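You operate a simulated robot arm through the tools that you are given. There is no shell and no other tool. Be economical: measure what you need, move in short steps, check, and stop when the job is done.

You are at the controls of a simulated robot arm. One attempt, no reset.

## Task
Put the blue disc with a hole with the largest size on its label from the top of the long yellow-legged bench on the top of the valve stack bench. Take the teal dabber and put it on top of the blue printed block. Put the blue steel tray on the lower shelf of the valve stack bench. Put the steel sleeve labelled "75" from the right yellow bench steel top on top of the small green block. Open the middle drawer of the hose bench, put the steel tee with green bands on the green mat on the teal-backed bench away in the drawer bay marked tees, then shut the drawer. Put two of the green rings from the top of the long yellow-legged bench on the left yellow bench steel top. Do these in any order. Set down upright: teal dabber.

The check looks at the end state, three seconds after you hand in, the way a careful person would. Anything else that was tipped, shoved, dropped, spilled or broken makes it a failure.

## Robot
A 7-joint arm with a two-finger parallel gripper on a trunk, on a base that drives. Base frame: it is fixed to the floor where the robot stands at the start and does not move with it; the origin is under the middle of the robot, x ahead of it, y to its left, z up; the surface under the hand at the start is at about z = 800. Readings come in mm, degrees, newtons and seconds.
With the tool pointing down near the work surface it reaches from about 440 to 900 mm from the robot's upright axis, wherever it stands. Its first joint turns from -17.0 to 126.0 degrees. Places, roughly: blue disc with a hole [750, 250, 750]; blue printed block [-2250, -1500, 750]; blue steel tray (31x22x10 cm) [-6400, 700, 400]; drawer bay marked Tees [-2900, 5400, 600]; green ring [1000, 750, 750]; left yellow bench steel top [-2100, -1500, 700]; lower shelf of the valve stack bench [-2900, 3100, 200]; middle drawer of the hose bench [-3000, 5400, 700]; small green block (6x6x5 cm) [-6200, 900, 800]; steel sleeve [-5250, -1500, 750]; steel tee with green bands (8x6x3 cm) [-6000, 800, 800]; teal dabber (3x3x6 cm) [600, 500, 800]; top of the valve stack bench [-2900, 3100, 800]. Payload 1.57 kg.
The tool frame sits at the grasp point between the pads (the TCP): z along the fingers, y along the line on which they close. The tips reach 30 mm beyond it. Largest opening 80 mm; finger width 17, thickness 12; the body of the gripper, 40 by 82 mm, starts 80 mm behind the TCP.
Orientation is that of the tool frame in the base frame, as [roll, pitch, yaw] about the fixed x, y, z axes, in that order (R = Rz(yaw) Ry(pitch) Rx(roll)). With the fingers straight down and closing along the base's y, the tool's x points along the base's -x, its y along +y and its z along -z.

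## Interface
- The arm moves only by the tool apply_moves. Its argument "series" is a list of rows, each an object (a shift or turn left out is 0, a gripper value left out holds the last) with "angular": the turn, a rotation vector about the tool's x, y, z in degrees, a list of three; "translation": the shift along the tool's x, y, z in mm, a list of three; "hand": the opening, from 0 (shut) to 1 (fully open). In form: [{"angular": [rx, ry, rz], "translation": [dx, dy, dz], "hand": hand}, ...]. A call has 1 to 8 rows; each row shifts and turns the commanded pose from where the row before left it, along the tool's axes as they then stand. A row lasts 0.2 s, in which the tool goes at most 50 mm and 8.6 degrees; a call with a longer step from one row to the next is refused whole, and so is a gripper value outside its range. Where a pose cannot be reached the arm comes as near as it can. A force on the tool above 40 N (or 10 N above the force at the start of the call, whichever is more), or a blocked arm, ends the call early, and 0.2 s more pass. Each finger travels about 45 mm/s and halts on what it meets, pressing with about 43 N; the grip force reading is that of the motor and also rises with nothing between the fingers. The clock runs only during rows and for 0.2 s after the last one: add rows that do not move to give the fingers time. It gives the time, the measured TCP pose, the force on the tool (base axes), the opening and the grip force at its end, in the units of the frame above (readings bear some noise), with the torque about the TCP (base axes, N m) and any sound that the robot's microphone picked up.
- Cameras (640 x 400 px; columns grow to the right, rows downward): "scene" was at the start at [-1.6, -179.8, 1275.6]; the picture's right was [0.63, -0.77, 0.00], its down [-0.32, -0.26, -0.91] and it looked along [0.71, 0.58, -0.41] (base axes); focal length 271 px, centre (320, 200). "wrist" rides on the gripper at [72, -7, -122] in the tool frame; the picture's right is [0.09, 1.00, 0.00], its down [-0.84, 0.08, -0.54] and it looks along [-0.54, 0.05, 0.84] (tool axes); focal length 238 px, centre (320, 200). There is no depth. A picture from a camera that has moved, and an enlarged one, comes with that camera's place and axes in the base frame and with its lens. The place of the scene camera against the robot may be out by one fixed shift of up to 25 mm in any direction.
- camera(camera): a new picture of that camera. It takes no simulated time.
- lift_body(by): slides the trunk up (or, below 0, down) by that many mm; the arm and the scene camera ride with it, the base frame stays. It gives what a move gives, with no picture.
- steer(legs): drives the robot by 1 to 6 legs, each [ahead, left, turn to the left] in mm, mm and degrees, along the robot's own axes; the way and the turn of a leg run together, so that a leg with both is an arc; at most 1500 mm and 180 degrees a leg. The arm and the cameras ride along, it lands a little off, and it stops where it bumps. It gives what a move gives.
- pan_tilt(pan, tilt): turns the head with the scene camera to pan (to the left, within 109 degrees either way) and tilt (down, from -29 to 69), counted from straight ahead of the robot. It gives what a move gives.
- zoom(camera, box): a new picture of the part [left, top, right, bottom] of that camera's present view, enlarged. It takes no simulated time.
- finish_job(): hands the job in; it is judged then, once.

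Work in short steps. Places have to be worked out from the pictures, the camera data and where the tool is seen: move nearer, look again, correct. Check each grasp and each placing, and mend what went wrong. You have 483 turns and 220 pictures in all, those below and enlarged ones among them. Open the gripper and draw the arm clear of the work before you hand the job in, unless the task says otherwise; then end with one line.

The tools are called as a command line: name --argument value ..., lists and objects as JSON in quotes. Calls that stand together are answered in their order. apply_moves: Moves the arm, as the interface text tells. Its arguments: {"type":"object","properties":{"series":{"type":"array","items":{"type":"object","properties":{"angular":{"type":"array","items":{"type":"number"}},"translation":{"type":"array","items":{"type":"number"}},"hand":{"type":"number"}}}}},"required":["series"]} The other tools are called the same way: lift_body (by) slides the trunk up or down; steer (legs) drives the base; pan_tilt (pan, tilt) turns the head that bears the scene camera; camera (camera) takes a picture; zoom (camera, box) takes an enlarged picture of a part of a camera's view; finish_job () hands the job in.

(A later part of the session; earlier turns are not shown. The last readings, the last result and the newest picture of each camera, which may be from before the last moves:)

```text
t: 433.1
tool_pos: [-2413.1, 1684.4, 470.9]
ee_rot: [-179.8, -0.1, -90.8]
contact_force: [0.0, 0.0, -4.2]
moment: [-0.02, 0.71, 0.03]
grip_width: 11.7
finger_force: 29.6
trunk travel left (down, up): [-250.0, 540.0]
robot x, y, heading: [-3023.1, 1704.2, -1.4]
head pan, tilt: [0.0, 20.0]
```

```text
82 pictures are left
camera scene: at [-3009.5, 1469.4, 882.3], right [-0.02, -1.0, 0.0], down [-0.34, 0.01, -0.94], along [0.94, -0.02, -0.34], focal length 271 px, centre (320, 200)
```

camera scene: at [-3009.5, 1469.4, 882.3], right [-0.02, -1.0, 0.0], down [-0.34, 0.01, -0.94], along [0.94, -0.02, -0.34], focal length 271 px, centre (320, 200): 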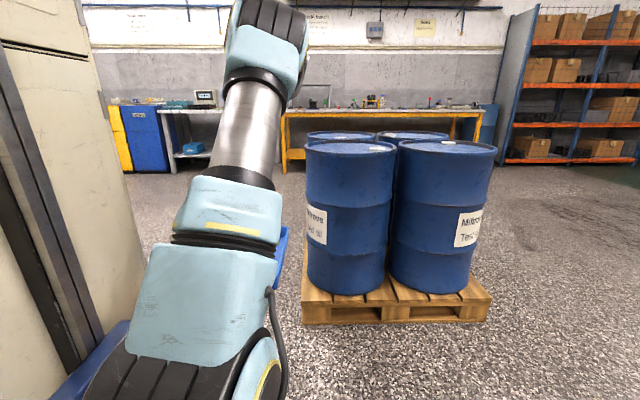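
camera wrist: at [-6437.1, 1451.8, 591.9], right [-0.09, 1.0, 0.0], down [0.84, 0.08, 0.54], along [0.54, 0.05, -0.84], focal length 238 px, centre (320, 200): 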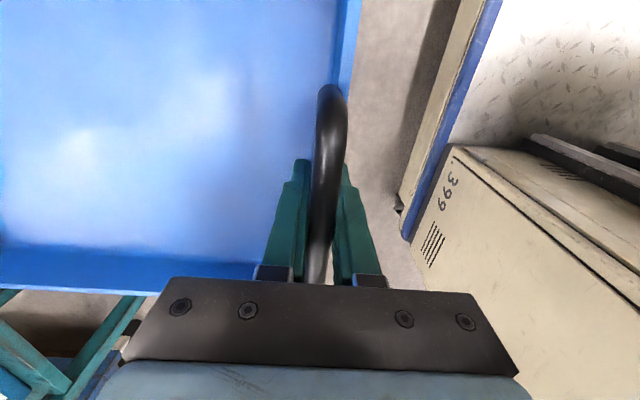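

Barrels ahead are close; turning left moves away from them. Turn to face +y and look.

steer --legs '[[0, 0, 91.3]]'

camera --camera "scene"

camera --camera "wrist"

```text
t: 437.5
tool_pos: [-3037.3, 2320.8, 471.0]
ee_rot: [-179.8, 0.1, 2.9]
contact_force: [0.5, -1.3, -4.0]
moment: [-0.68, -0.05, 0.0]
grip_width: 11.7
finger_force: 29.6
trunk travel left (down, up): [-250.0, 540.0]
robot x, y, heading: [-3026.0, 1706.9, 91.9]
head pan, tilt: [0.0, 20.0]
```

```text
81 pictures are left
camera scene: at [-2788.5, 1722.1, 882.3], right [1.0, 0.04, 0.0], down [0.01, -0.34, -0.94], along [-0.04, 0.94, -0.34], focal length 271 px, centre (320, 200)
```

scene: 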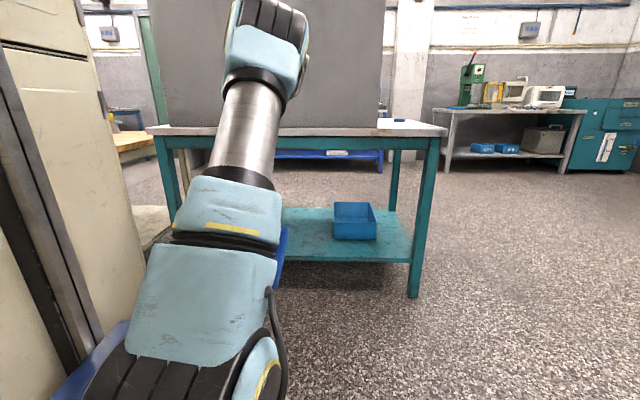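

```text
80 pictures are left
camera wrist: at [-2967.3, 2330.7, 591.8], right [0.14, -0.99, 0.0], down [-0.83, -0.12, 0.54], along [-0.54, -0.07, -0.84], focal length 238 px, centre (320, 200)
```

wrist: 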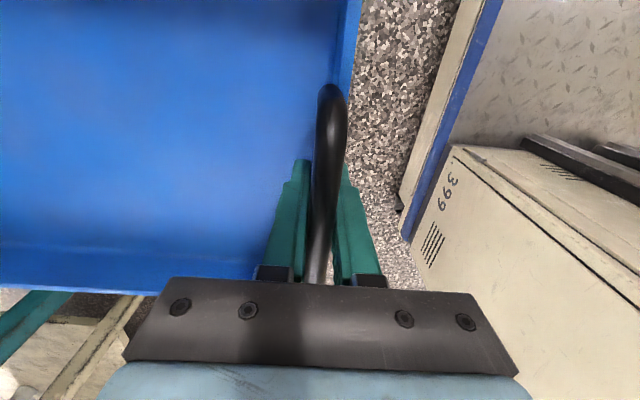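

Shelf z≈195, south edge y≈2810; bin occupies x>−2765; free around x −3080. Lower the trunk so the tray is ~50 mm above shelf height, then drive in.

lift_body --by -160

steer --legs '[[0, 40, -1.9], [300, 0, 0]]'

pan_tilt --pan 10 --tilt 25

camera --camera "scene"

camera --camera "wrist"

```text
t: 439.3
tool_pos: [-3038.9, 2319.2, 310.7]
ee_rot: [-179.9, 0.1, 2.8]
contact_force: [0.4, 0.3, -4.8]
moment: [-0.69, -0.04, 0.0]
grip_width: 11.8
finger_force: 29.2
trunk travel left (down, up): [-90.0, 700.0]
robot x, y, heading: [-3023.2, 1707.8, 92.1]
head pan, tilt: [0.0, 20.0]
```

```text
t: 441.9
tool_pos: [-3069.0, 2618.7, 310.6]
ee_rot: [-179.9, 0.1, 1.4]
contact_force: [0.6, 0.6, -4.9]
moment: [-0.71, -0.04, 0.02]
grip_width: 12.1
finger_force: 29.4
trunk travel left (down, up): [-90.0, 700.0]
robot x, y, heading: [-3072.3, 2006.0, 91.0]
head pan, tilt: [0.0, 20.0]
```

```text
t: 442.6
tool_pos: [-3069.4, 2617.9, 311.2]
ee_rot: [-179.9, 0.0, 1.6]
contact_force: [-0.3, -0.7, -5.1]
moment: [-0.72, -0.05, 0.0]
grip_width: 11.9
finger_force: 29.1
trunk travel left (down, up): [-90.0, 700.0]
robot x, y, heading: [-3070.6, 2004.0, 91.0]
head pan, tilt: [10.0, 25.0]
```

```text
79 pictures are left
camera scene: at [-2848.9, 2012.2, 714.3], right [0.98, 0.19, 0.0], down [0.08, -0.41, -0.91], along [-0.17, 0.89, -0.42], focal length 271 px, centre (320, 200)
```

scene: 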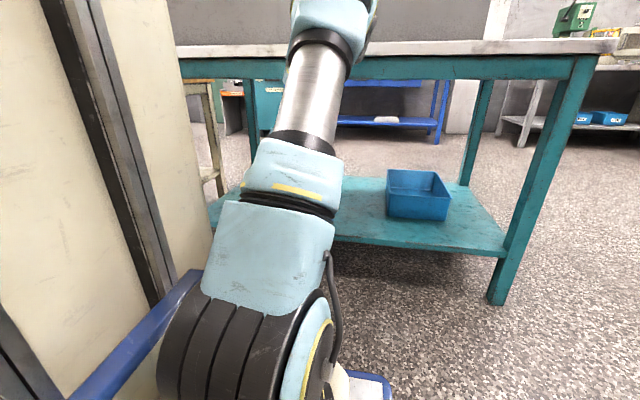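

```text
78 pictures are left
camera wrist: at [-2997.8, 2627.2, 431.6], right [0.12, -0.99, 0.0], down [-0.83, -0.1, 0.54], along [-0.54, -0.06, -0.84], focal length 238 px, centre (320, 200)
```

wrist: 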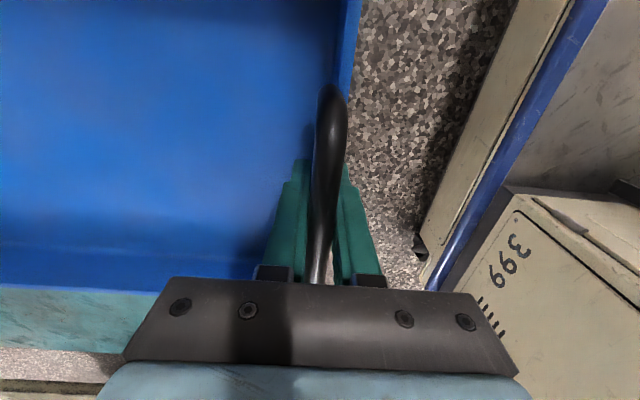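

Extend the arm forward (keeping the elbow away from the bench edge): drive 90 mm, then extend ~145 mm.

steer --legs '[[90, 0, 0]]'

apply_moves --series '[{"translation": [0, -36, 0]}, {"translation": [0, -36, 0]}, {"translation": [0, -36, 0]}, {"translation": [0, -36, 0]}, {}]'

camera --camera "scene"

camera --camera "wrist"

```text
t: 443.7
tool_pos: [-3070.1, 2709.0, 309.7]
ee_rot: [-179.9, 0.1, 1.5]
contact_force: [0.2, -0.3, -5.6]
moment: [-0.73, -0.05, 0.01]
grip_width: 11.7
finger_force: 28.9
trunk travel left (down, up): [-90.0, 700.0]
robot x, y, heading: [-3067.3, 2096.0, 90.9]
head pan, tilt: [10.0, 25.0]
```

```text
t: 444.9
tool_pos: [-3072.6, 2854.1, 309.2]
ee_rot: [-179.9, 0.0, 1.6]
contact_force: [0.6, 0.2, -4.5]
moment: [-0.69, -0.04, -0.01]
grip_width: 12.0
finger_force: 28.8
trunk travel left (down, up): [-90.0, 700.0]
robot x, y, heading: [-3068.2, 2096.5, 90.9]
head pan, tilt: [10.0, 25.0]
```

```text
77 pictures are left
camera scene: at [-2850.5, 2102.4, 714.2], right [0.98, 0.19, 0.0], down [0.08, -0.42, -0.91], along [-0.17, 0.89, -0.42], focal length 271 px, centre (320, 200)
```

scene: 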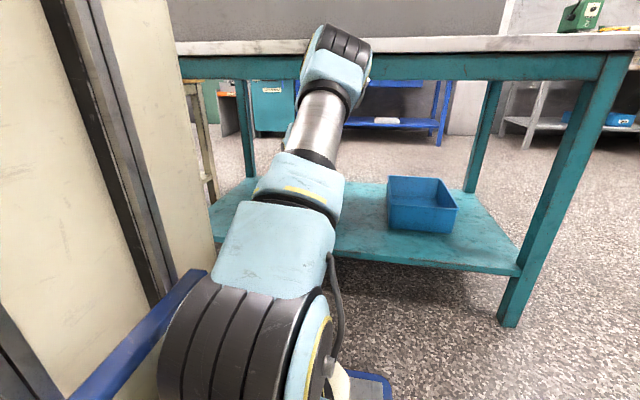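

```text
76 pictures are left
camera wrist: at [-3001.5, 2862.7, 431.4], right [0.12, -0.99, 0.0], down [-0.83, -0.1, 0.54], along [-0.54, -0.06, -0.84], focal length 238 px, centre (320, 200)
```

wrist: 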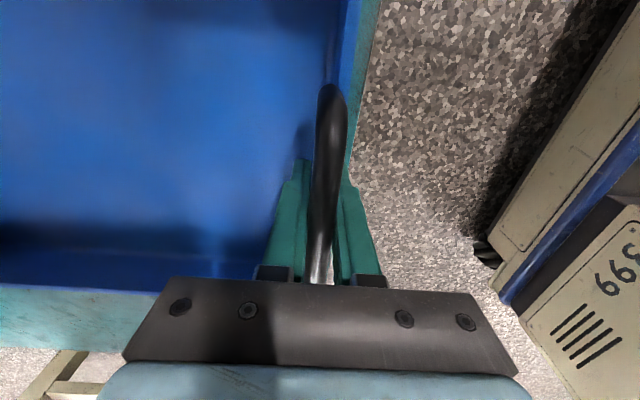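

The shelf edge is ~25 mm in front of the tray wall. Go 30 mm further in, then lower with force watch.

apply_moves --series '[{"translation": [0, -30, 0]}, {"translation": [0, 0, 15]}, {"translation": [0, 0, 15]}, {"translation": [0, 0, 6]}, {"translation": [0, 0, 4]}, {"translation": [0, 0, 4]}, {"translation": [0, 0, 3]}, {}]'

```text
t: 446.7
tool_pos: [-3075.7, 2884.5, 265.6]
ee_rot: [-179.6, 0.1, 1.5]
contact_force: [-2.9, 4.7, 16.0]
moment: [-0.94, -2.06, 0.08]
grip_width: 11.1
finger_force: 26.4
trunk travel left (down, up): [-90.0, 700.0]
robot x, y, heading: [-3069.6, 2093.7, 90.8]
head pan, tilt: [10.0, 25.0]
```

Contact, mostly on the +x edge. Check picture before releasing.

camera --camera "wrist"

zoom --camera "scene" --box '[200, 130, 480, 300]'

```text
75 pictures are left
camera wrist: at [-3004.1, 2892.6, 387.9], right [0.12, -0.99, -0.01], down [-0.83, -0.1, 0.54], along [-0.54, -0.06, -0.84], focal length 238 px, centre (320, 200)
```

wrist: 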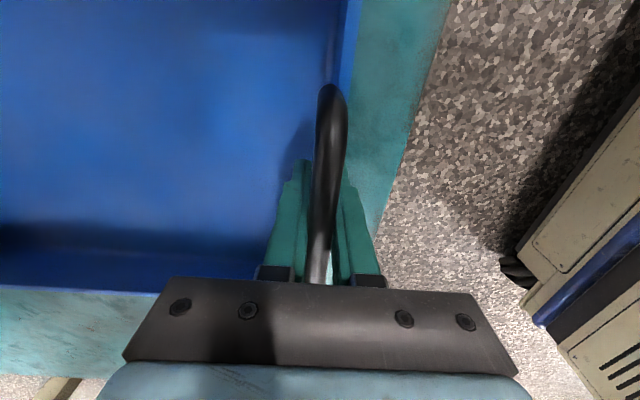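

```text
2.29 times, centred on (340, 215) of scene
camera zoom: at [-2850.4, 2101.7, 714.7], right [0.98, 0.19, 0.0], down [0.08, -0.41, -0.91], along [-0.17, 0.89, -0.42], focal length 620 px, centre (274, 166)
```

zoom: 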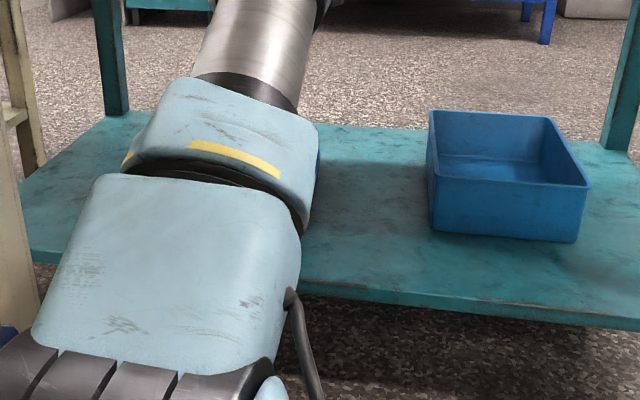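

Fine. Ease off slightly and open the fingers.

apply_moves --series '[{"translation": [0, 0, -1]}, {"hand": 0.25}, {"hand": 0.4}, {"hand": 0.5}, {}]'

camera --camera "wrist"

```text
t: 447.9
tool_pos: [-3073.6, 2884.1, 264.0]
ee_rot: [-179.8, 0.0, 1.4]
contact_force: [0.1, -0.2, -0.2]
moment: [0.01, 0.02, -0.01]
grip_width: 40.0
finger_force: 0.0
trunk travel left (down, up): [-90.0, 700.0]
robot x, y, heading: [-3071.3, 2096.7, 90.8]
head pan, tilt: [10.0, 25.0]
```

```text
73 pictures are left
camera wrist: at [-3003.7, 2892.2, 385.8], right [0.12, -0.99, 0.0], down [-0.83, -0.1, 0.54], along [-0.54, -0.06, -0.84], focal length 238 px, centre (320, 200)
```

wrist: 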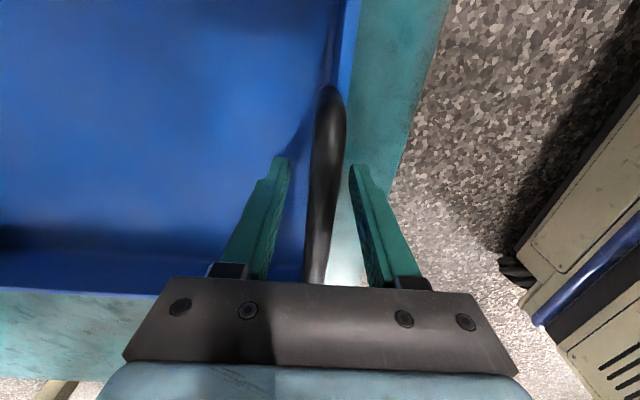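

Raise straight up 95 mm, then retract toward the robot.

apply_moves --series '[{"translation": [0, 0, -25]}, {"translation": [0, 0, -25]}, {"translation": [0, 0, -25]}, {"translation": [0, 0, -20]}, {"translation": [0, 40, 0]}, {"translation": [0, 45, 0]}, {"translation": [0, 45, 0]}, {}]'

steer --legs '[[-350, 0, 0]]'

lift_body --by 400

lift_body --by 150

pan_tilt --pan 0 --tilt 25

camera --camera "scene"

```text
t: 449.7
tool_pos: [-3068.4, 2755.1, 357.6]
ee_rot: [-179.9, 0.0, 1.4]
contact_force: [-0.2, 0.0, -0.5]
moment: [0.01, 0.03, -0.02]
grip_width: 40.2
finger_force: 0.1
trunk travel left (down, up): [-90.0, 700.0]
robot x, y, heading: [-3071.0, 2095.1, 90.8]
head pan, tilt: [10.0, 25.0]
```

```text
t: 452.0
tool_pos: [-3060.7, 2403.2, 357.1]
ee_rot: [-179.9, 0.1, 1.2]
contact_force: [-0.6, 1.6, 0.2]
moment: [0.01, -0.01, 0.02]
grip_width: 39.8
finger_force: 0.0
trunk travel left (down, up): [-90.0, 700.0]
robot x, y, heading: [-3066.6, 1744.2, 90.9]
head pan, tilt: [10.0, 25.0]
```

```text
t: 455.8
tool_pos: [-3060.6, 2402.9, 756.7]
ee_rot: [180.0, 0.0, 1.3]
contact_force: [0.5, 0.5, 0.2]
moment: [-0.02, 0.01, 0.01]
grip_width: 40.0
finger_force: 0.0
trunk travel left (down, up): [-490.0, 300.0]
robot x, y, heading: [-3063.0, 1746.5, 90.8]
head pan, tilt: [10.0, 25.0]
```

```text
t: 457.5
tool_pos: [-3061.6, 2402.5, 907.9]
ee_rot: [-179.9, 0.1, 1.2]
contact_force: [-0.5, 0.3, -0.4]
moment: [0.03, 0.01, 0.0]
grip_width: 40.0
finger_force: 0.1
trunk travel left (down, up): [-640.0, 150.0]
robot x, y, heading: [-3065.9, 1742.6, 90.9]
head pan, tilt: [10.0, 25.0]
```

```text
t: 458.3
tool_pos: [-3061.0, 2402.9, 907.1]
ee_rot: [-179.8, -0.1, 1.3]
contact_force: [0.1, 0.0, -0.3]
moment: [0.03, -0.01, 0.02]
grip_width: 40.1
finger_force: 0.0
trunk travel left (down, up): [-640.0, 150.0]
robot x, y, heading: [-3064.5, 1746.5, 91.0]
head pan, tilt: [0.0, 25.0]
```

```text
72 pictures are left
camera scene: at [-2829.1, 1751.2, 1264.3], right [1.0, 0.02, 0.0], down [0.01, -0.42, -0.91], along [-0.01, 0.91, -0.42], focal length 271 px, centre (320, 200)
```

scene: 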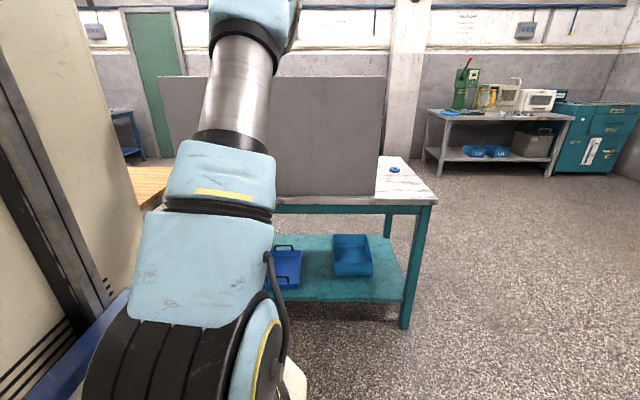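

Tray and disc are in place. Now go to the hose bench: retract the arm, pass east of this bench to its north side.

apply_moves --series '[{"translation": [0, 40, -20]}, {"translation": [0, 40, -20]}, {"translation": [0, 40, -20]}, {"translation": [0, 20, -20]}, {}]'

steer --legs '[[280, 0, -1], [0, -1450, 0], [1450, 0, 0], [700, 0, 0]]'

camera --camera "scene"

```text
t: 459.5
tool_pos: [-3057.9, 2260.1, 986.9]
ee_rot: [-179.9, -0.1, 1.3]
contact_force: [0.0, -0.4, -0.4]
moment: [-0.01, -0.04, 0.0]
grip_width: 40.0
finger_force: 0.0
trunk travel left (down, up): [-640.0, 150.0]
robot x, y, heading: [-3067.2, 1744.2, 90.9]
head pan, tilt: [0.0, 25.0]
```

```text
t: 478.1
tool_pos: [-1629.7, 4664.1, 988.3]
ee_rot: [-179.9, -0.1, -0.3]
contact_force: [0.1, 0.3, 0.4]
moment: [0.01, -0.01, -0.01]
grip_width: 40.3
finger_force: 0.0
trunk travel left (down, up): [-640.0, 150.0]
robot x, y, heading: [-1654.5, 4147.6, 89.1]
head pan, tilt: [0.0, 25.0]
```

```text
71 pictures are left
camera scene: at [-1416.0, 4148.6, 1264.3], right [1.0, -0.01, 0.0], down [-0.01, -0.42, -0.91], along [0.01, 0.91, -0.42], focal length 271 px, centre (320, 200)
```

scene: 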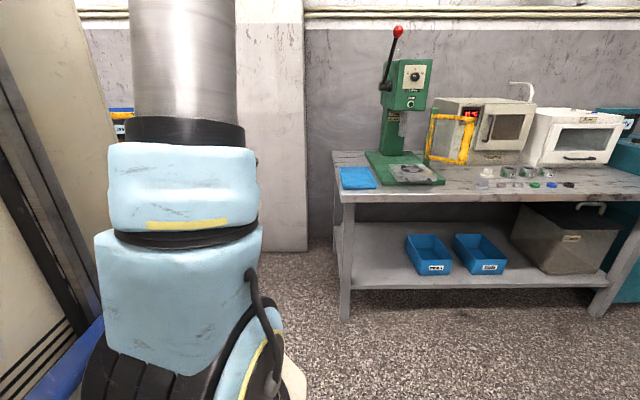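

Sidestep left to the hose bench.

steer --legs '[[0, 1200, 0]]'

pan_tilt --pan 5 --tilt 25

camera --camera "scene"

camera --camera "wrist"

```text
t: 484.1
tool_pos: [-2802.0, 4686.0, 987.4]
ee_rot: [-179.8, 0.0, -0.8]
contact_force: [0.8, 0.5, 0.4]
moment: [-0.02, 0.02, 0.0]
grip_width: 40.1
finger_force: 0.1
trunk travel left (down, up): [-640.0, 150.0]
robot x, y, heading: [-2830.2, 4166.3, 88.5]
head pan, tilt: [0.0, 25.0]
```

```text
t: 484.8
tool_pos: [-2802.7, 4685.4, 986.8]
ee_rot: [-179.9, -0.1, -0.9]
contact_force: [-0.7, 0.2, -0.3]
moment: [0.04, -0.01, -0.04]
grip_width: 39.8
finger_force: 0.0
trunk travel left (down, up): [-640.0, 150.0]
robot x, y, heading: [-2835.1, 4170.1, 88.6]
head pan, tilt: [5.0, 25.0]
```

```text
70 pictures are left
camera scene: at [-2601.3, 4168.0, 1264.3], right [1.0, 0.06, 0.0], down [0.03, -0.42, -0.91], along [-0.06, 0.9, -0.42], focal length 271 px, centre (320, 200)
```

scene: 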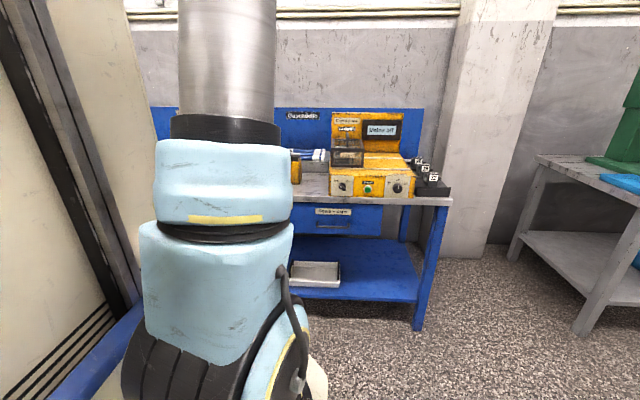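

```text
69 pictures are left
camera wrist: at [-2730.9, 4691.7, 1108.9], right [0.08, -1.0, 0.0], down [-0.84, -0.07, 0.54], along [-0.54, -0.04, -0.84], focal length 238 px, centre (320, 200)
```

wrist: 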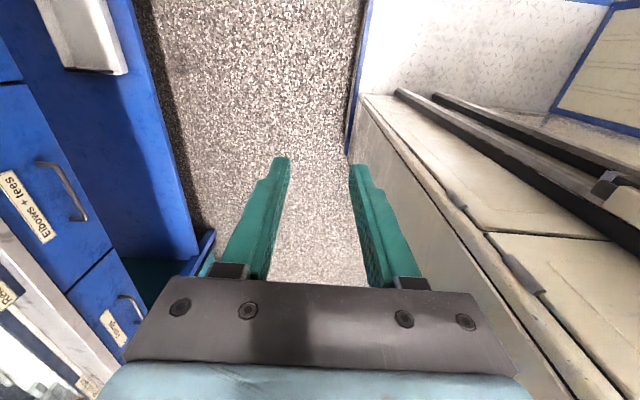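

The wrist view shows the "Elbows + tees" drawer (bow handle at ≈(-3011,5180,700)). I'll lower the trunk, extend a bit and rotate the tool horizontal with vertical closing.

lift_body --by -150

apply_moves --series '[{"translation": [0, -45, 0]}, {"translation": [0, -45, 0]}, {"angular": [8.5, 0, 0]}, {"angular": [8.5, 0, 0]}, {"angular": [8.5, 0, 0]}, {"angular": [8.5, 0, 0]}, {"angular": [8.5, 0, 0]}, {}]'

apply_moves --series '[{"angular": [8.5, 0, 0]}, {"angular": [8.5, 0, 0]}, {"angular": [8.5, 0, 0]}, {"angular": [8.5, 0, 0]}, {"angular": [8.5, 0, 0]}, {"angular": [5, 0, 0]}, {}]'

camera --camera "wrist"

```text
t: 486.5
tool_pos: [-2802.4, 4684.8, 837.6]
ee_rot: [-179.9, -0.1, -0.9]
contact_force: [0.2, -0.3, -0.8]
moment: [0.02, -0.01, -0.01]
grip_width: 40.1
finger_force: 0.1
trunk travel left (down, up): [-490.0, 300.0]
robot x, y, heading: [-2829.8, 4167.8, 88.5]
head pan, tilt: [5.0, 25.0]
```

```text
t: 488.3
tool_pos: [-2802.4, 4775.2, 837.5]
ee_rot: [-137.5, 0.2, -0.8]
contact_force: [0.3, 0.1, 0.7]
moment: [0.03, 0.03, 0.02]
grip_width: 40.0
finger_force: 0.0
trunk travel left (down, up): [-490.0, 300.0]
robot x, y, heading: [-2831.6, 4165.9, 88.8]
head pan, tilt: [5.0, 25.0]
```

```text
t: 489.9
tool_pos: [-2816.8, 4813.8, 839.3]
ee_rot: [-89.8, 0.1, -0.8]
contact_force: [-0.8, -0.8, 0.2]
moment: [0.01, 0.01, 0.0]
grip_width: 40.0
finger_force: 0.0
out of reach, approached as far as the arm can: row 2, 3, 4
trunk travel left (down, up): [-490.0, 300.0]
robot x, y, heading: [-2829.3, 4167.0, 88.8]
head pan, tilt: [5.0, 25.0]
```

```text
68 pictures are left
camera wrist: at [-2747.8, 4690.9, 845.7], right [0.09, 0.0, -1.0], down [-0.84, -0.53, -0.08], along [-0.53, 0.85, -0.05], focal length 238 px, centre (320, 200)
```

wrist: 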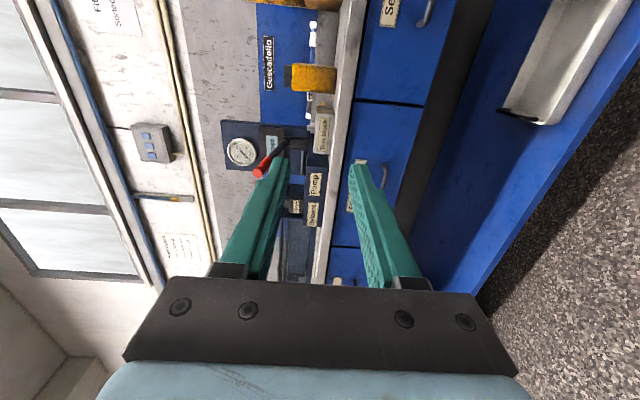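

Shift left ~190 mm and take another look at the handle.

steer --legs '[[0, 120, 1.5]]'

camera --camera "wrist"

```text
t: 491.2
tool_pos: [-2953.8, 4814.5, 840.2]
ee_rot: [-89.9, 0.0, 0.7]
contact_force: [-0.2, -0.2, 0.4]
moment: [0.0, -0.03, 0.01]
grip_width: 39.9
finger_force: 0.0
trunk travel left (down, up): [-490.0, 300.0]
robot x, y, heading: [-2949.1, 4171.1, 90.2]
head pan, tilt: [5.0, 25.0]
```

```text
67 pictures are left
camera wrist: at [-2880.8, 4694.1, 845.9], right [0.09, 0.0, -1.0], down [-0.83, -0.55, -0.08], along [-0.55, 0.83, -0.05], focal length 238 px, centre (320, 200)
```

wrist: 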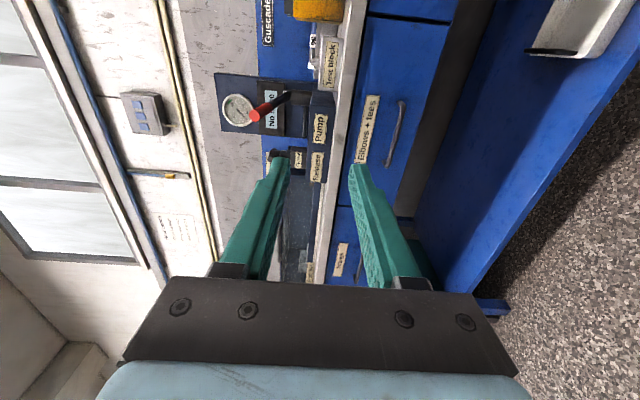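

zoom --camera "wrist" --box '[320, 0, 480, 220]'

```text
1.82 times, centred on (400, 110) of wrist
camera zoom: at [-2880.8, 4694.1, 845.9], right [0.09, 0.0, -1.0], down [-0.83, -0.55, -0.08], along [-0.55, 0.83, -0.05], focal length 433 px, centre (174, 364)
```

zoom: 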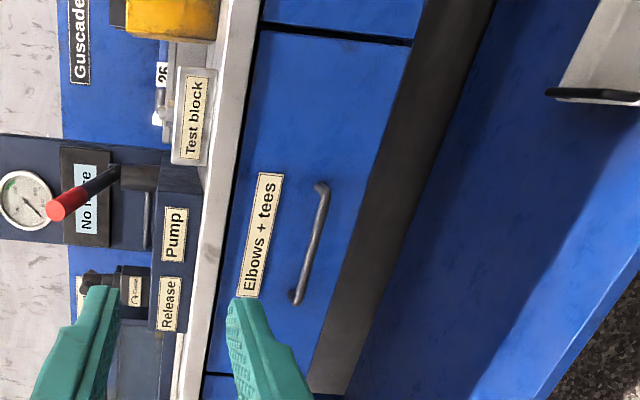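

Move the arm (accurately) −66 mm in x and 80 mm down, for triangulation.

apply_moves --series '[{"translation": [-33, 30, 0]}, {"translation": [-33, 30, 0]}, {"translation": [0, 20, 0]}, {}]'

zoom --camera "wrist" --box '[300, 0, 460, 220]'

```text
t: 492.2
tool_pos: [-3020.0, 4814.5, 761.2]
ee_rot: [-89.9, 0.1, 0.7]
contact_force: [0.1, 0.7, -0.7]
moment: [0.01, 0.02, -0.02]
grip_width: 39.9
finger_force: 0.0
trunk travel left (down, up): [-490.0, 300.0]
robot x, y, heading: [-2946.8, 4169.1, 90.3]
head pan, tilt: [5.0, 25.0]
```

```text
1.82 times, centred on (380, 110) of wrist
camera zoom: at [-2947.1, 4693.7, 767.0], right [0.09, 0.0, -1.0], down [-0.83, -0.55, -0.08], along [-0.55, 0.83, -0.05], focal length 433 px, centre (211, 364)
```

zoom: 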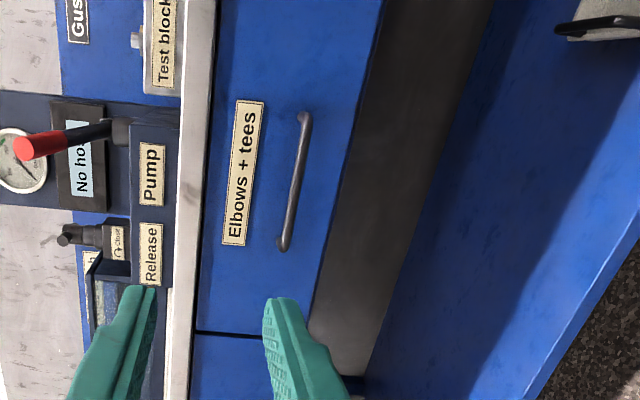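

Handle bar ≈(-3032, 5207, 663). Lower trunk 98 mm, shift x −12, drive ahead 290 mm.

lift_body --by -98

apply_moves --series '[{"translation": [-12, 0, 0]}, {}]'

steer --legs '[[290, 0, 0]]'

camera --camera "wrist"

```text
t: 493.5
tool_pos: [-3018.9, 4813.7, 661.8]
ee_rot: [-90.0, 0.1, 0.7]
contact_force: [-0.3, -0.5, 0.1]
moment: [0.02, 0.01, -0.01]
grip_width: 40.1
finger_force: 0.1
trunk travel left (down, up): [-392.0, 398.0]
robot x, y, heading: [-2947.5, 4172.5, 90.2]
head pan, tilt: [5.0, 25.0]
```

```text
t: 494.1
tool_pos: [-3030.3, 4814.2, 660.8]
ee_rot: [-89.9, 0.1, 0.6]
contact_force: [-0.1, 0.6, -0.5]
moment: [0.02, -0.01, -0.01]
grip_width: 40.0
finger_force: 0.0
trunk travel left (down, up): [-392.0, 398.0]
robot x, y, heading: [-2944.6, 4173.1, 90.0]
head pan, tilt: [5.0, 25.0]
```

```text
t: 496.1
tool_pos: [-3030.2, 5110.6, 662.6]
ee_rot: [-89.8, 0.1, 0.4]
contact_force: [0.7, 0.8, -0.2]
moment: [0.01, -0.03, 0.01]
grip_width: 40.1
finger_force: 0.0
trunk travel left (down, up): [-392.0, 398.0]
robot x, y, heading: [-2948.5, 4466.8, 90.1]
head pan, tilt: [5.0, 25.0]
```

```text
64 pictures are left
camera wrist: at [-2957.2, 4989.6, 667.9], right [0.09, 0.0, -1.0], down [-0.83, -0.55, -0.08], along [-0.55, 0.84, -0.05], focal length 238 px, centre (320, 200)
```

wrist: 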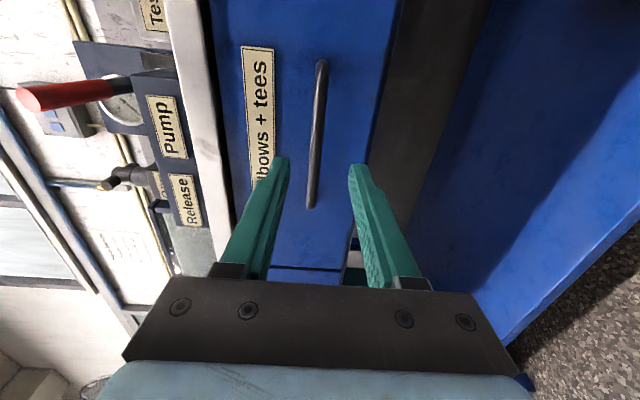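

Bar is centred between the fingers. Advance ~85 mm.

apply_moves --series '[{"translation": [0, 0, 40]}, {"translation": [0, 0, 30]}, {"translation": [0, 0, 12]}, {}]'

camera --camera "wrist"

```text
t: 497.1
tool_pos: [-3030.5, 5192.8, 663.9]
ee_rot: [-89.8, 0.0, 0.5]
contact_force: [0.4, 0.3, 0.5]
moment: [-0.02, -0.01, 0.0]
grip_width: 39.9
finger_force: 0.0
trunk travel left (down, up): [-392.0, 398.0]
robot x, y, heading: [-2949.6, 4466.3, 90.1]
head pan, tilt: [5.0, 25.0]
```

```text
63 pictures are left
camera wrist: at [-2958.0, 5071.6, 670.5], right [0.09, 0.0, -1.0], down [-0.83, -0.55, -0.08], along [-0.55, 0.84, -0.05], focal length 238 px, centre (320, 200)
```

wrist: 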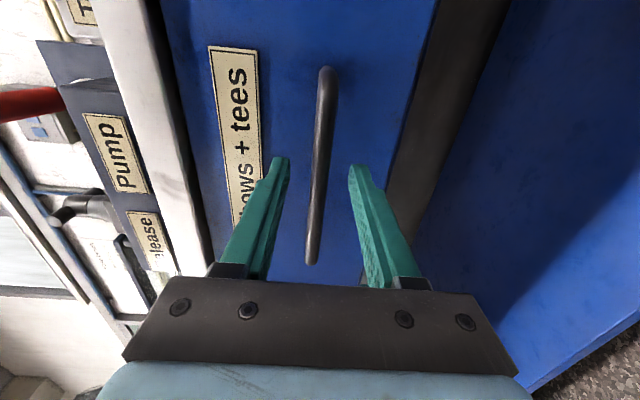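

apply_moves --series '[{"translation": [0, 0, 6]}, {"hand": 0.2}, {"hand": 0.1}, {"hand": 0}, {"hand": 0}, {}]'

camera --camera "wrist"

```text
t: 498.5
tool_pos: [-3031.6, 5197.4, 665.4]
ee_rot: [-89.7, 0.1, 0.5]
contact_force: [0.4, -0.1, 10.6]
moment: [0.17, -0.01, 0.04]
grip_width: 11.9
finger_force: 28.6
trunk travel left (down, up): [-392.0, 398.0]
robot x, y, heading: [-2948.2, 4468.2, 89.9]
head pan, tilt: [5.0, 25.0]
```

```text
62 pictures are left
camera wrist: at [-2959.1, 5076.9, 670.4], right [0.09, 0.01, -1.0], down [-0.83, -0.55, -0.08], along [-0.55, 0.84, -0.04], focal length 238 px, centre (320, 200)
```

wrist: 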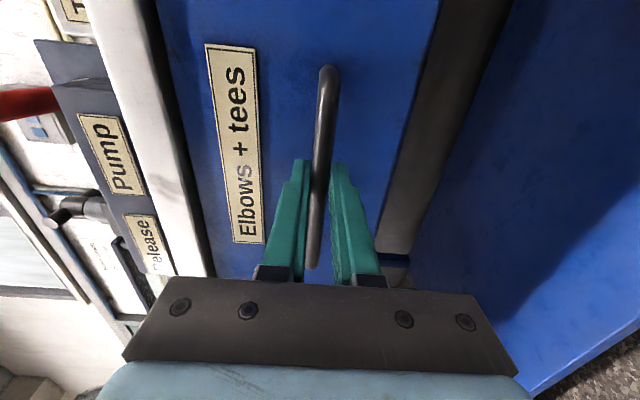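

Handle gripped. Pull 40 mm with the arm to test, then drive back.

apply_moves --series '[{"translation": [0, -1, -10]}, {"translation": [0, 0, -15]}, {"translation": [0, 0, -15]}, {}]'

steer --legs '[[-240, 0, 0]]'

camera --camera "wrist"

camera --camera "scene"

```text
t: 499.5
tool_pos: [-3032.6, 5158.0, 663.7]
ee_rot: [-89.7, 0.1, 0.6]
contact_force: [-9.6, 0.6, 16.0]
moment: [0.22, -0.04, 0.41]
grip_width: 12.1
finger_force: 29.1
trunk travel left (down, up): [-392.0, 398.0]
robot x, y, heading: [-2946.7, 4466.3, 90.1]
head pan, tilt: [5.0, 25.0]
```

```text
t: 501.3
tool_pos: [-3028.5, 4920.1, 662.7]
ee_rot: [-90.0, 0.0, 0.3]
contact_force: [-0.6, -0.7, 1.0]
moment: [-0.01, 0.0, -0.01]
grip_width: 0.1
finger_force: 21.5
trunk travel left (down, up): [-392.0, 398.0]
robot x, y, heading: [-2951.6, 4229.9, 89.7]
head pan, tilt: [5.0, 25.0]
```

```text
61 pictures are left
camera wrist: at [-2956.2, 4799.0, 669.3], right [0.09, 0.0, -1.0], down [-0.83, -0.55, -0.08], along [-0.54, 0.84, -0.05], focal length 238 px, centre (320, 200)
```

wrist: 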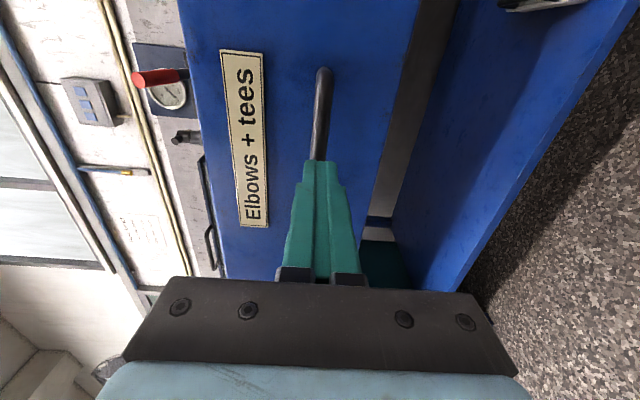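

```text
60 pictures are left
camera scene: at [-2720.7, 4232.0, 1016.2], right [1.0, 0.09, 0.0], down [0.04, -0.42, -0.91], along [-0.08, 0.9, -0.42], focal length 271 px, centre (320, 200)
```

scene: 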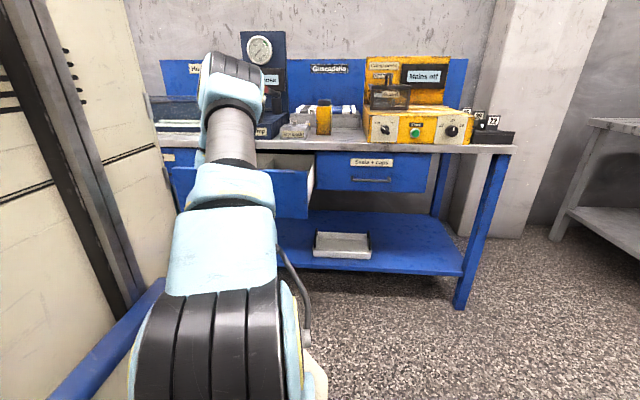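

Drawer is ~250 mm open and the grip slid off. Back away a little, raise, and turn the tool down to look into the drawer.

steer --legs '[[-150, 0, 0]]'

lift_body --by 330

apply_moves --series '[{"angular": [-8.5, 0, 0]}, {"angular": [-8.5, 0, 0]}, {"angular": [-8.5, 0, 0]}, {"angular": [-8.5, 0, 0]}, {"angular": [-8.5, 0, 0]}, {"angular": [-8.5, 0, 0]}, {"angular": [-8.5, 0, 0]}, {"angular": [-8.5, 0, 0]}]'

apply_moves --series '[{"angular": [-8.5, 0, 0]}, {"angular": [-8.5, 0, 0]}, {"angular": [-5, 0, 0]}, {"angular": [0, 0, 8.5]}, {"angular": [0, 0, 8.5]}, {"angular": [0, 0, 8.5]}, {"angular": [0, 0, 8.5]}, {"angular": [0, 0, 8.5]}]'

apply_moves --series '[{"angular": [0, 0, 8.5]}, {"angular": [0, 0, 8.5]}, {"angular": [0, 0, 8.5]}, {"angular": [0, 0, 8.5]}, {"angular": [0, 0, 8.5]}, {"angular": [0, 0, 5]}, {}]'

camera --camera "wrist"

```text
t: 502.6
tool_pos: [-3029.0, 4772.2, 664.0]
ee_rot: [-90.1, -0.1, 0.4]
contact_force: [0.3, 0.7, 1.0]
moment: [0.01, 0.03, -0.04]
grip_width: 0.0
finger_force: 21.4
trunk travel left (down, up): [-392.0, 398.0]
robot x, y, heading: [-2949.8, 4080.2, 89.8]
head pan, tilt: [5.0, 25.0]
```

```text
t: 505.9
tool_pos: [-3029.5, 4771.2, 992.9]
ee_rot: [-90.1, 0.0, 0.4]
contact_force: [-0.2, 0.3, 1.0]
moment: [-0.01, -0.03, 0.0]
grip_width: 0.3
finger_force: 21.7
trunk travel left (down, up): [-722.0, 68.0]
robot x, y, heading: [-2949.1, 4077.7, 90.0]
head pan, tilt: [5.0, 25.0]
```

```text
t: 507.7
tool_pos: [-3029.9, 4771.5, 994.5]
ee_rot: [-157.9, 0.1, 0.4]
contact_force: [-0.3, -1.1, 0.8]
moment: [0.05, 0.0, 0.02]
grip_width: 0.0
finger_force: 21.4
trunk travel left (down, up): [-722.0, 68.0]
robot x, y, heading: [-2951.1, 4078.9, 89.8]
head pan, tilt: [5.0, 25.0]
```

```text
t: 509.5
tool_pos: [-3029.0, 4771.4, 994.2]
ee_rot: [-179.9, -0.1, -42.3]
contact_force: [0.3, -0.7, -0.1]
moment: [0.02, -0.03, -0.03]
grip_width: 0.2
finger_force: 21.1
trunk travel left (down, up): [-722.0, 68.0]
robot x, y, heading: [-2951.7, 4080.0, 90.2]
head pan, tilt: [5.0, 25.0]
```

```text
t: 511.1
tool_pos: [-3029.2, 4771.4, 993.4]
ee_rot: [-180.0, 0.1, -89.7]
contact_force: [-0.5, 1.3, 0.9]
moment: [0.02, 0.0, 0.01]
grip_width: 0.2
finger_force: 20.4
trunk travel left (down, up): [-722.0, 68.0]
robot x, y, heading: [-2949.3, 4082.2, 89.8]
head pan, tilt: [5.0, 25.0]
```

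```text
59 pictures are left
camera wrist: at [-3022.2, 4700.0, 1114.6], right [-1.0, -0.1, 0.0], down [-0.08, 0.84, 0.54], along [-0.05, 0.54, -0.84], focal length 238 px, centre (320, 200)
```

wrist: 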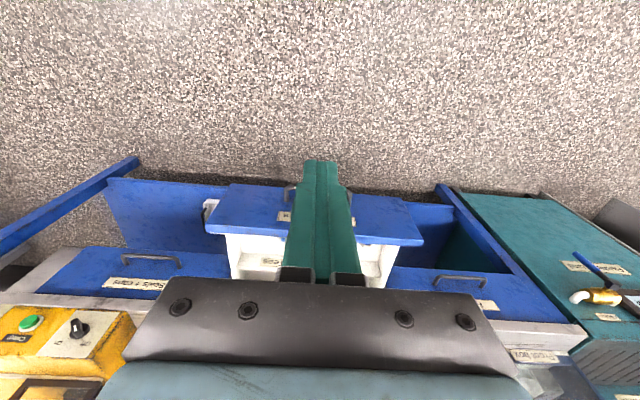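

Open the fingers and move forward to view the bays.

apply_moves --series '[{"translation": [-45, 0, 0], "hand": 1}, {"translation": [-45, 0, 0]}, {"translation": [-45, 0, 0]}, {}]'

camera --camera "wrist"

zoom --camera "wrist" --box '[180, 120, 460, 290]'

```text
t: 512.1
tool_pos: [-3028.6, 4906.3, 990.6]
ee_rot: [180.0, 0.1, -89.6]
contact_force: [-0.3, -0.5, -0.5]
moment: [0.05, -0.01, 0.0]
grip_width: 80.2
finger_force: 0.1
trunk travel left (down, up): [-722.0, 68.0]
robot x, y, heading: [-2949.5, 4079.4, 89.6]
head pan, tilt: [5.0, 25.0]
```

```text
58 pictures are left
camera wrist: at [-3021.6, 4834.9, 1111.6], right [-1.0, -0.1, 0.0], down [-0.08, 0.84, 0.54], along [-0.05, 0.54, -0.84], focal length 238 px, centre (320, 200)
```

wrist: 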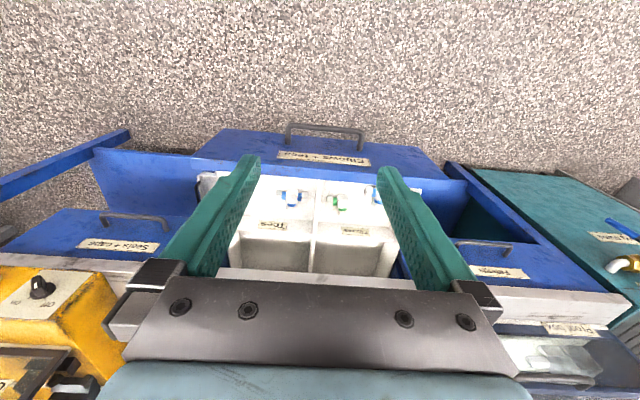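

```text
2.29 times, centred on (320, 205) of wrist
camera zoom: at [-3021.6, 4834.9, 1111.6], right [-1.0, -0.1, 0.0], down [-0.08, 0.84, 0.54], along [-0.05, 0.54, -0.84], focal length 545 px, centre (320, 189)
```

zoom: 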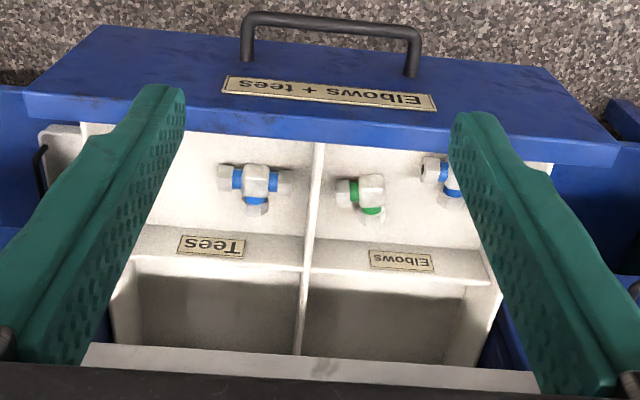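

The front-left bay is marked "Tees" (one blue-banded tee in it). Now fetch the green-banded tee: retract the arm, turn, and drive west then south.

apply_moves --series '[{"translation": [45, 0, -10]}, {"translation": [45, 0, -10]}, {"translation": [45, 0, -10]}, {"translation": [45, 0, -10]}, {"translation": [40, 0, -10]}, {}]'

steer --legs '[[-60, 0, 0], [0, 0, 179.8], [0, -1200, 0], [0, -1200, 0]]'

pan_tilt --pan 0 --tilt 20

camera --camera "scene"

```text
t: 513.5
tool_pos: [-3031.4, 4686.4, 1043.4]
ee_rot: [180.0, 0.1, -89.8]
contact_force: [-0.6, -0.1, -0.2]
moment: [-0.03, -0.01, 0.01]
grip_width: 79.9
finger_force: 0.0
trunk travel left (down, up): [-722.0, 68.0]
robot x, y, heading: [-2953.3, 4079.7, 89.8]
head pan, tilt: [5.0, 25.0]
```

```text
t: 533.2
tool_pos: [-5335.4, 3594.7, 1043.3]
ee_rot: [180.0, 0.0, 85.7]
contact_force: [-0.5, 0.1, -0.9]
moment: [0.01, 0.01, 0.05]
grip_width: 79.8
finger_force: 0.0
trunk travel left (down, up): [-722.0, 68.0]
robot x, y, heading: [-5366.5, 4203.4, -94.8]
head pan, tilt: [5.0, 25.0]
```

```text
t: 533.8
tool_pos: [-5335.0, 3594.7, 1043.0]
ee_rot: [180.0, 0.0, 85.6]
contact_force: [0.5, 0.2, -0.5]
moment: [0.03, -0.04, -0.02]
grip_width: 80.0
finger_force: 0.0
trunk travel left (down, up): [-722.0, 68.0]
robot x, y, heading: [-5367.4, 4203.6, -94.6]
head pan, tilt: [0.0, 20.0]
```

```text
56 pictures are left
camera scene: at [-5592.2, 4202.1, 1354.3], right [-1.0, 0.08, 0.0], down [0.03, 0.34, -0.94], along [-0.08, -0.94, -0.34], focal length 271 px, centre (320, 200)
```

scene: 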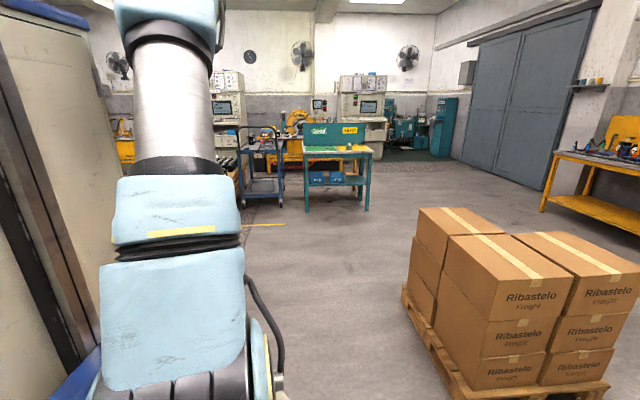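

Clear ahead (boxes stay on the right). Drive to the teal-backed bench.

steer --legs '[[0, 0, 4.7], [1450, 0, 0], [900, 0, 0], [0, -580, 0]]'

camera --camera "wrist"

```text
t: 548.8
tool_pos: [-5991.9, 1278.9, 1041.8]
ee_rot: [180.0, -0.1, 85.8]
contact_force: [0.6, 0.0, 0.1]
moment: [-0.01, -0.01, -0.02]
grip_width: 80.0
finger_force: 0.0
trunk travel left (down, up): [-722.0, 68.0]
robot x, y, heading: [-6020.8, 1890.1, -94.7]
head pan, tilt: [0.0, 20.0]
```

```text
55 pictures are left
camera wrist: at [-5993.2, 1351.1, 1164.6], right [1.0, 0.02, 0.0], down [0.01, -0.84, 0.54], along [0.01, -0.54, -0.84], focal length 238 px, centre (320, 200)
```

wrist: 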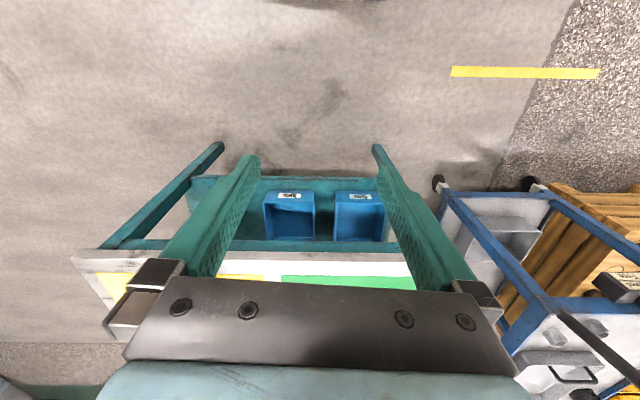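

steer --legs '[[0, 0, 4.7], [340, -25, 0]]'

apply_moves --series '[{"translation": [-40, 0, 20]}, {"translation": [-40, 0, 20]}, {"translation": [-30, 0, 30]}, {"translation": [0, 0, 40]}, {}]'

camera --camera "wrist"

```text
t: 551.5
tool_pos: [-5962.0, 938.3, 1043.6]
ee_rot: [180.0, 0.1, 90.8]
contact_force: [0.1, -0.1, 0.4]
moment: [0.01, -0.03, -0.01]
grip_width: 80.0
finger_force: 0.1
trunk travel left (down, up): [-722.0, 68.0]
robot x, y, heading: [-6048.0, 1544.0, -89.6]
head pan, tilt: [0.0, 20.0]
```

```text
t: 552.7
tool_pos: [-5960.2, 828.0, 931.9]
ee_rot: [180.0, 0.1, 90.8]
contact_force: [0.8, -0.1, -0.4]
moment: [0.0, -0.01, 0.01]
grip_width: 80.1
finger_force: 0.0
trunk travel left (down, up): [-722.0, 68.0]
robot x, y, heading: [-6049.6, 1547.3, -89.5]
head pan, tilt: [0.0, 20.0]
```

```text
54 pictures are left
camera wrist: at [-5967.8, 900.2, 1052.9], right [0.99, 0.11, 0.0], down [0.09, -0.83, 0.54], along [0.06, -0.54, -0.84], focal length 238 px, centre (320, 200)
```

wrist: 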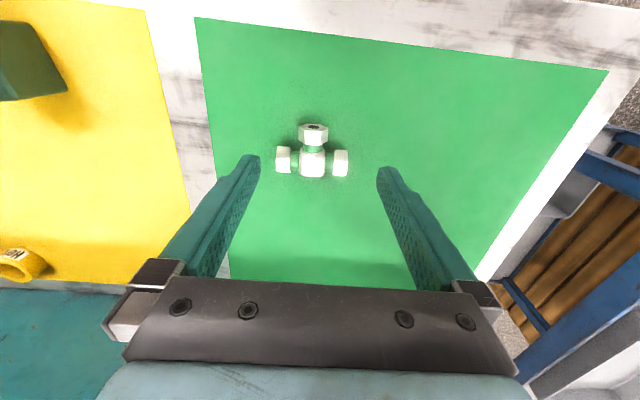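

Tee unchanged. Move over it, rotate 90°, as before.

apply_moves --series '[{"translation": [-20, -5, 0]}, {"angular": [0, 0, -8.5]}, {"angular": [0, 0, -8.5]}, {"angular": [0, 0, -8.5]}, {"angular": [0, 0, -8.5]}, {"angular": [0, 0, -8.5]}, {"angular": [0, 0, -8.5]}, {"angular": [0, 0, -8.5]}]'

apply_moves --series '[{"angular": [0, 0, -8.5]}, {"angular": [0, 0, -8.5]}, {"angular": [0, 0, -8.5]}, {"angular": [0, 0, -4]}, {"translation": [0, 0, 40]}, {}]'

camera --camera "wrist"

```text
t: 554.5
tool_pos: [-5963.6, 808.0, 933.3]
ee_rot: [-179.9, 0.0, 150.3]
contact_force: [0.4, 1.0, -0.6]
moment: [-0.01, 0.03, 0.0]
grip_width: 80.4
finger_force: 0.1
trunk travel left (down, up): [-722.0, 68.0]
robot x, y, heading: [-6046.9, 1546.4, -89.5]
head pan, tilt: [0.0, 20.0]
```

```text
t: 555.9
tool_pos: [-5963.9, 806.4, 893.9]
ee_rot: [179.9, 0.0, 179.9]
contact_force: [0.1, -0.3, 0.8]
moment: [0.01, 0.01, 0.03]
grip_width: 79.9
finger_force: 0.0
trunk travel left (down, up): [-722.0, 68.0]
robot x, y, heading: [-6047.2, 1546.4, -89.6]
head pan, tilt: [0.0, 20.0]
```

```text
53 pictures are left
camera wrist: at [-6036.1, 800.0, 1014.4], right [-0.09, 1.0, 0.0], down [0.84, 0.08, 0.54], along [0.54, 0.05, -0.84], focal length 238 px, centre (320, 200)
```

wrist: 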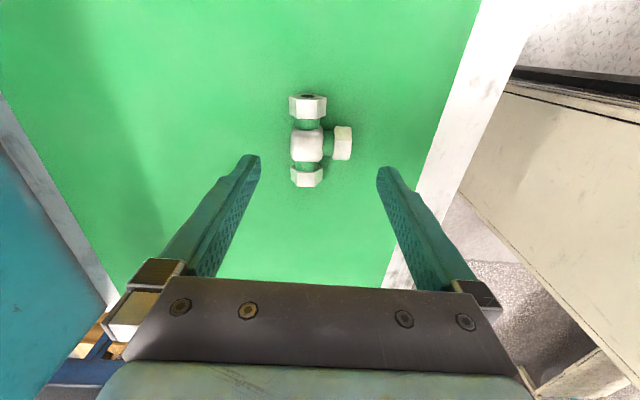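

apply_moves --series '[{"translation": [3, 0, 30]}, {"translation": [0, 0, 31]}, {"hand": 0.4}, {"hand": 0.4}, {"hand": 0.4}, {"hand": 0.4}, {"hand": 0.4}]'

apply_moves --series '[{"translation": [0, 0, -30]}, {"translation": [0, 0, -48]}, {"translation": [0, 0, -48]}, {"translation": [0, 0, -48]}, {"translation": [0, 0, -36]}, {"translation": [0, 45, 0]}, {"translation": [0, 45, 0]}, {}]'

camera --camera "wrist"

```text
t: 557.5
tool_pos: [-5967.7, 808.5, 832.6]
ee_rot: [179.9, 0.0, 179.8]
contact_force: [0.3, -0.4, -0.6]
moment: [0.04, -0.01, 0.03]
grip_width: 50.5
finger_force: 43.0
trunk travel left (down, up): [-722.0, 68.0]
robot x, y, heading: [-6049.8, 1543.9, -89.7]
head pan, tilt: [0.0, 20.0]
```

```text
t: 559.3
tool_pos: [-5968.9, 896.4, 1042.6]
ee_rot: [-179.9, 0.0, 179.8]
contact_force: [-0.1, -0.1, -1.8]
moment: [0.03, 0.03, -0.01]
grip_width: 50.3
finger_force: 43.3
trunk travel left (down, up): [-722.0, 68.0]
robot x, y, heading: [-6050.5, 1542.1, -89.6]
head pan, tilt: [0.0, 20.0]
```

```text
52 pictures are left
camera wrist: at [-6041.4, 890.6, 1164.1], right [-0.09, 1.0, 0.0], down [0.84, 0.07, 0.54], along [0.54, 0.05, -0.84], focal length 238 px, centre (320, 200)
```

wrist: 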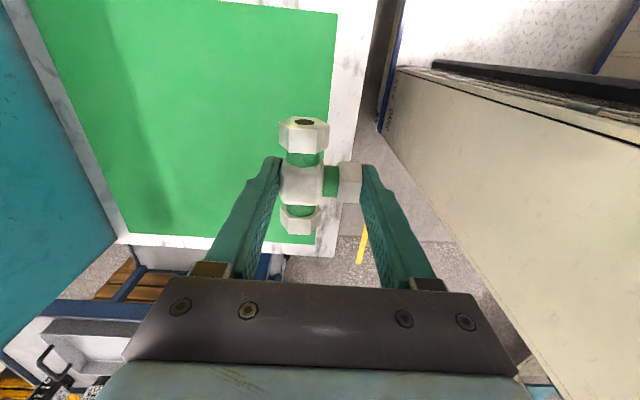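

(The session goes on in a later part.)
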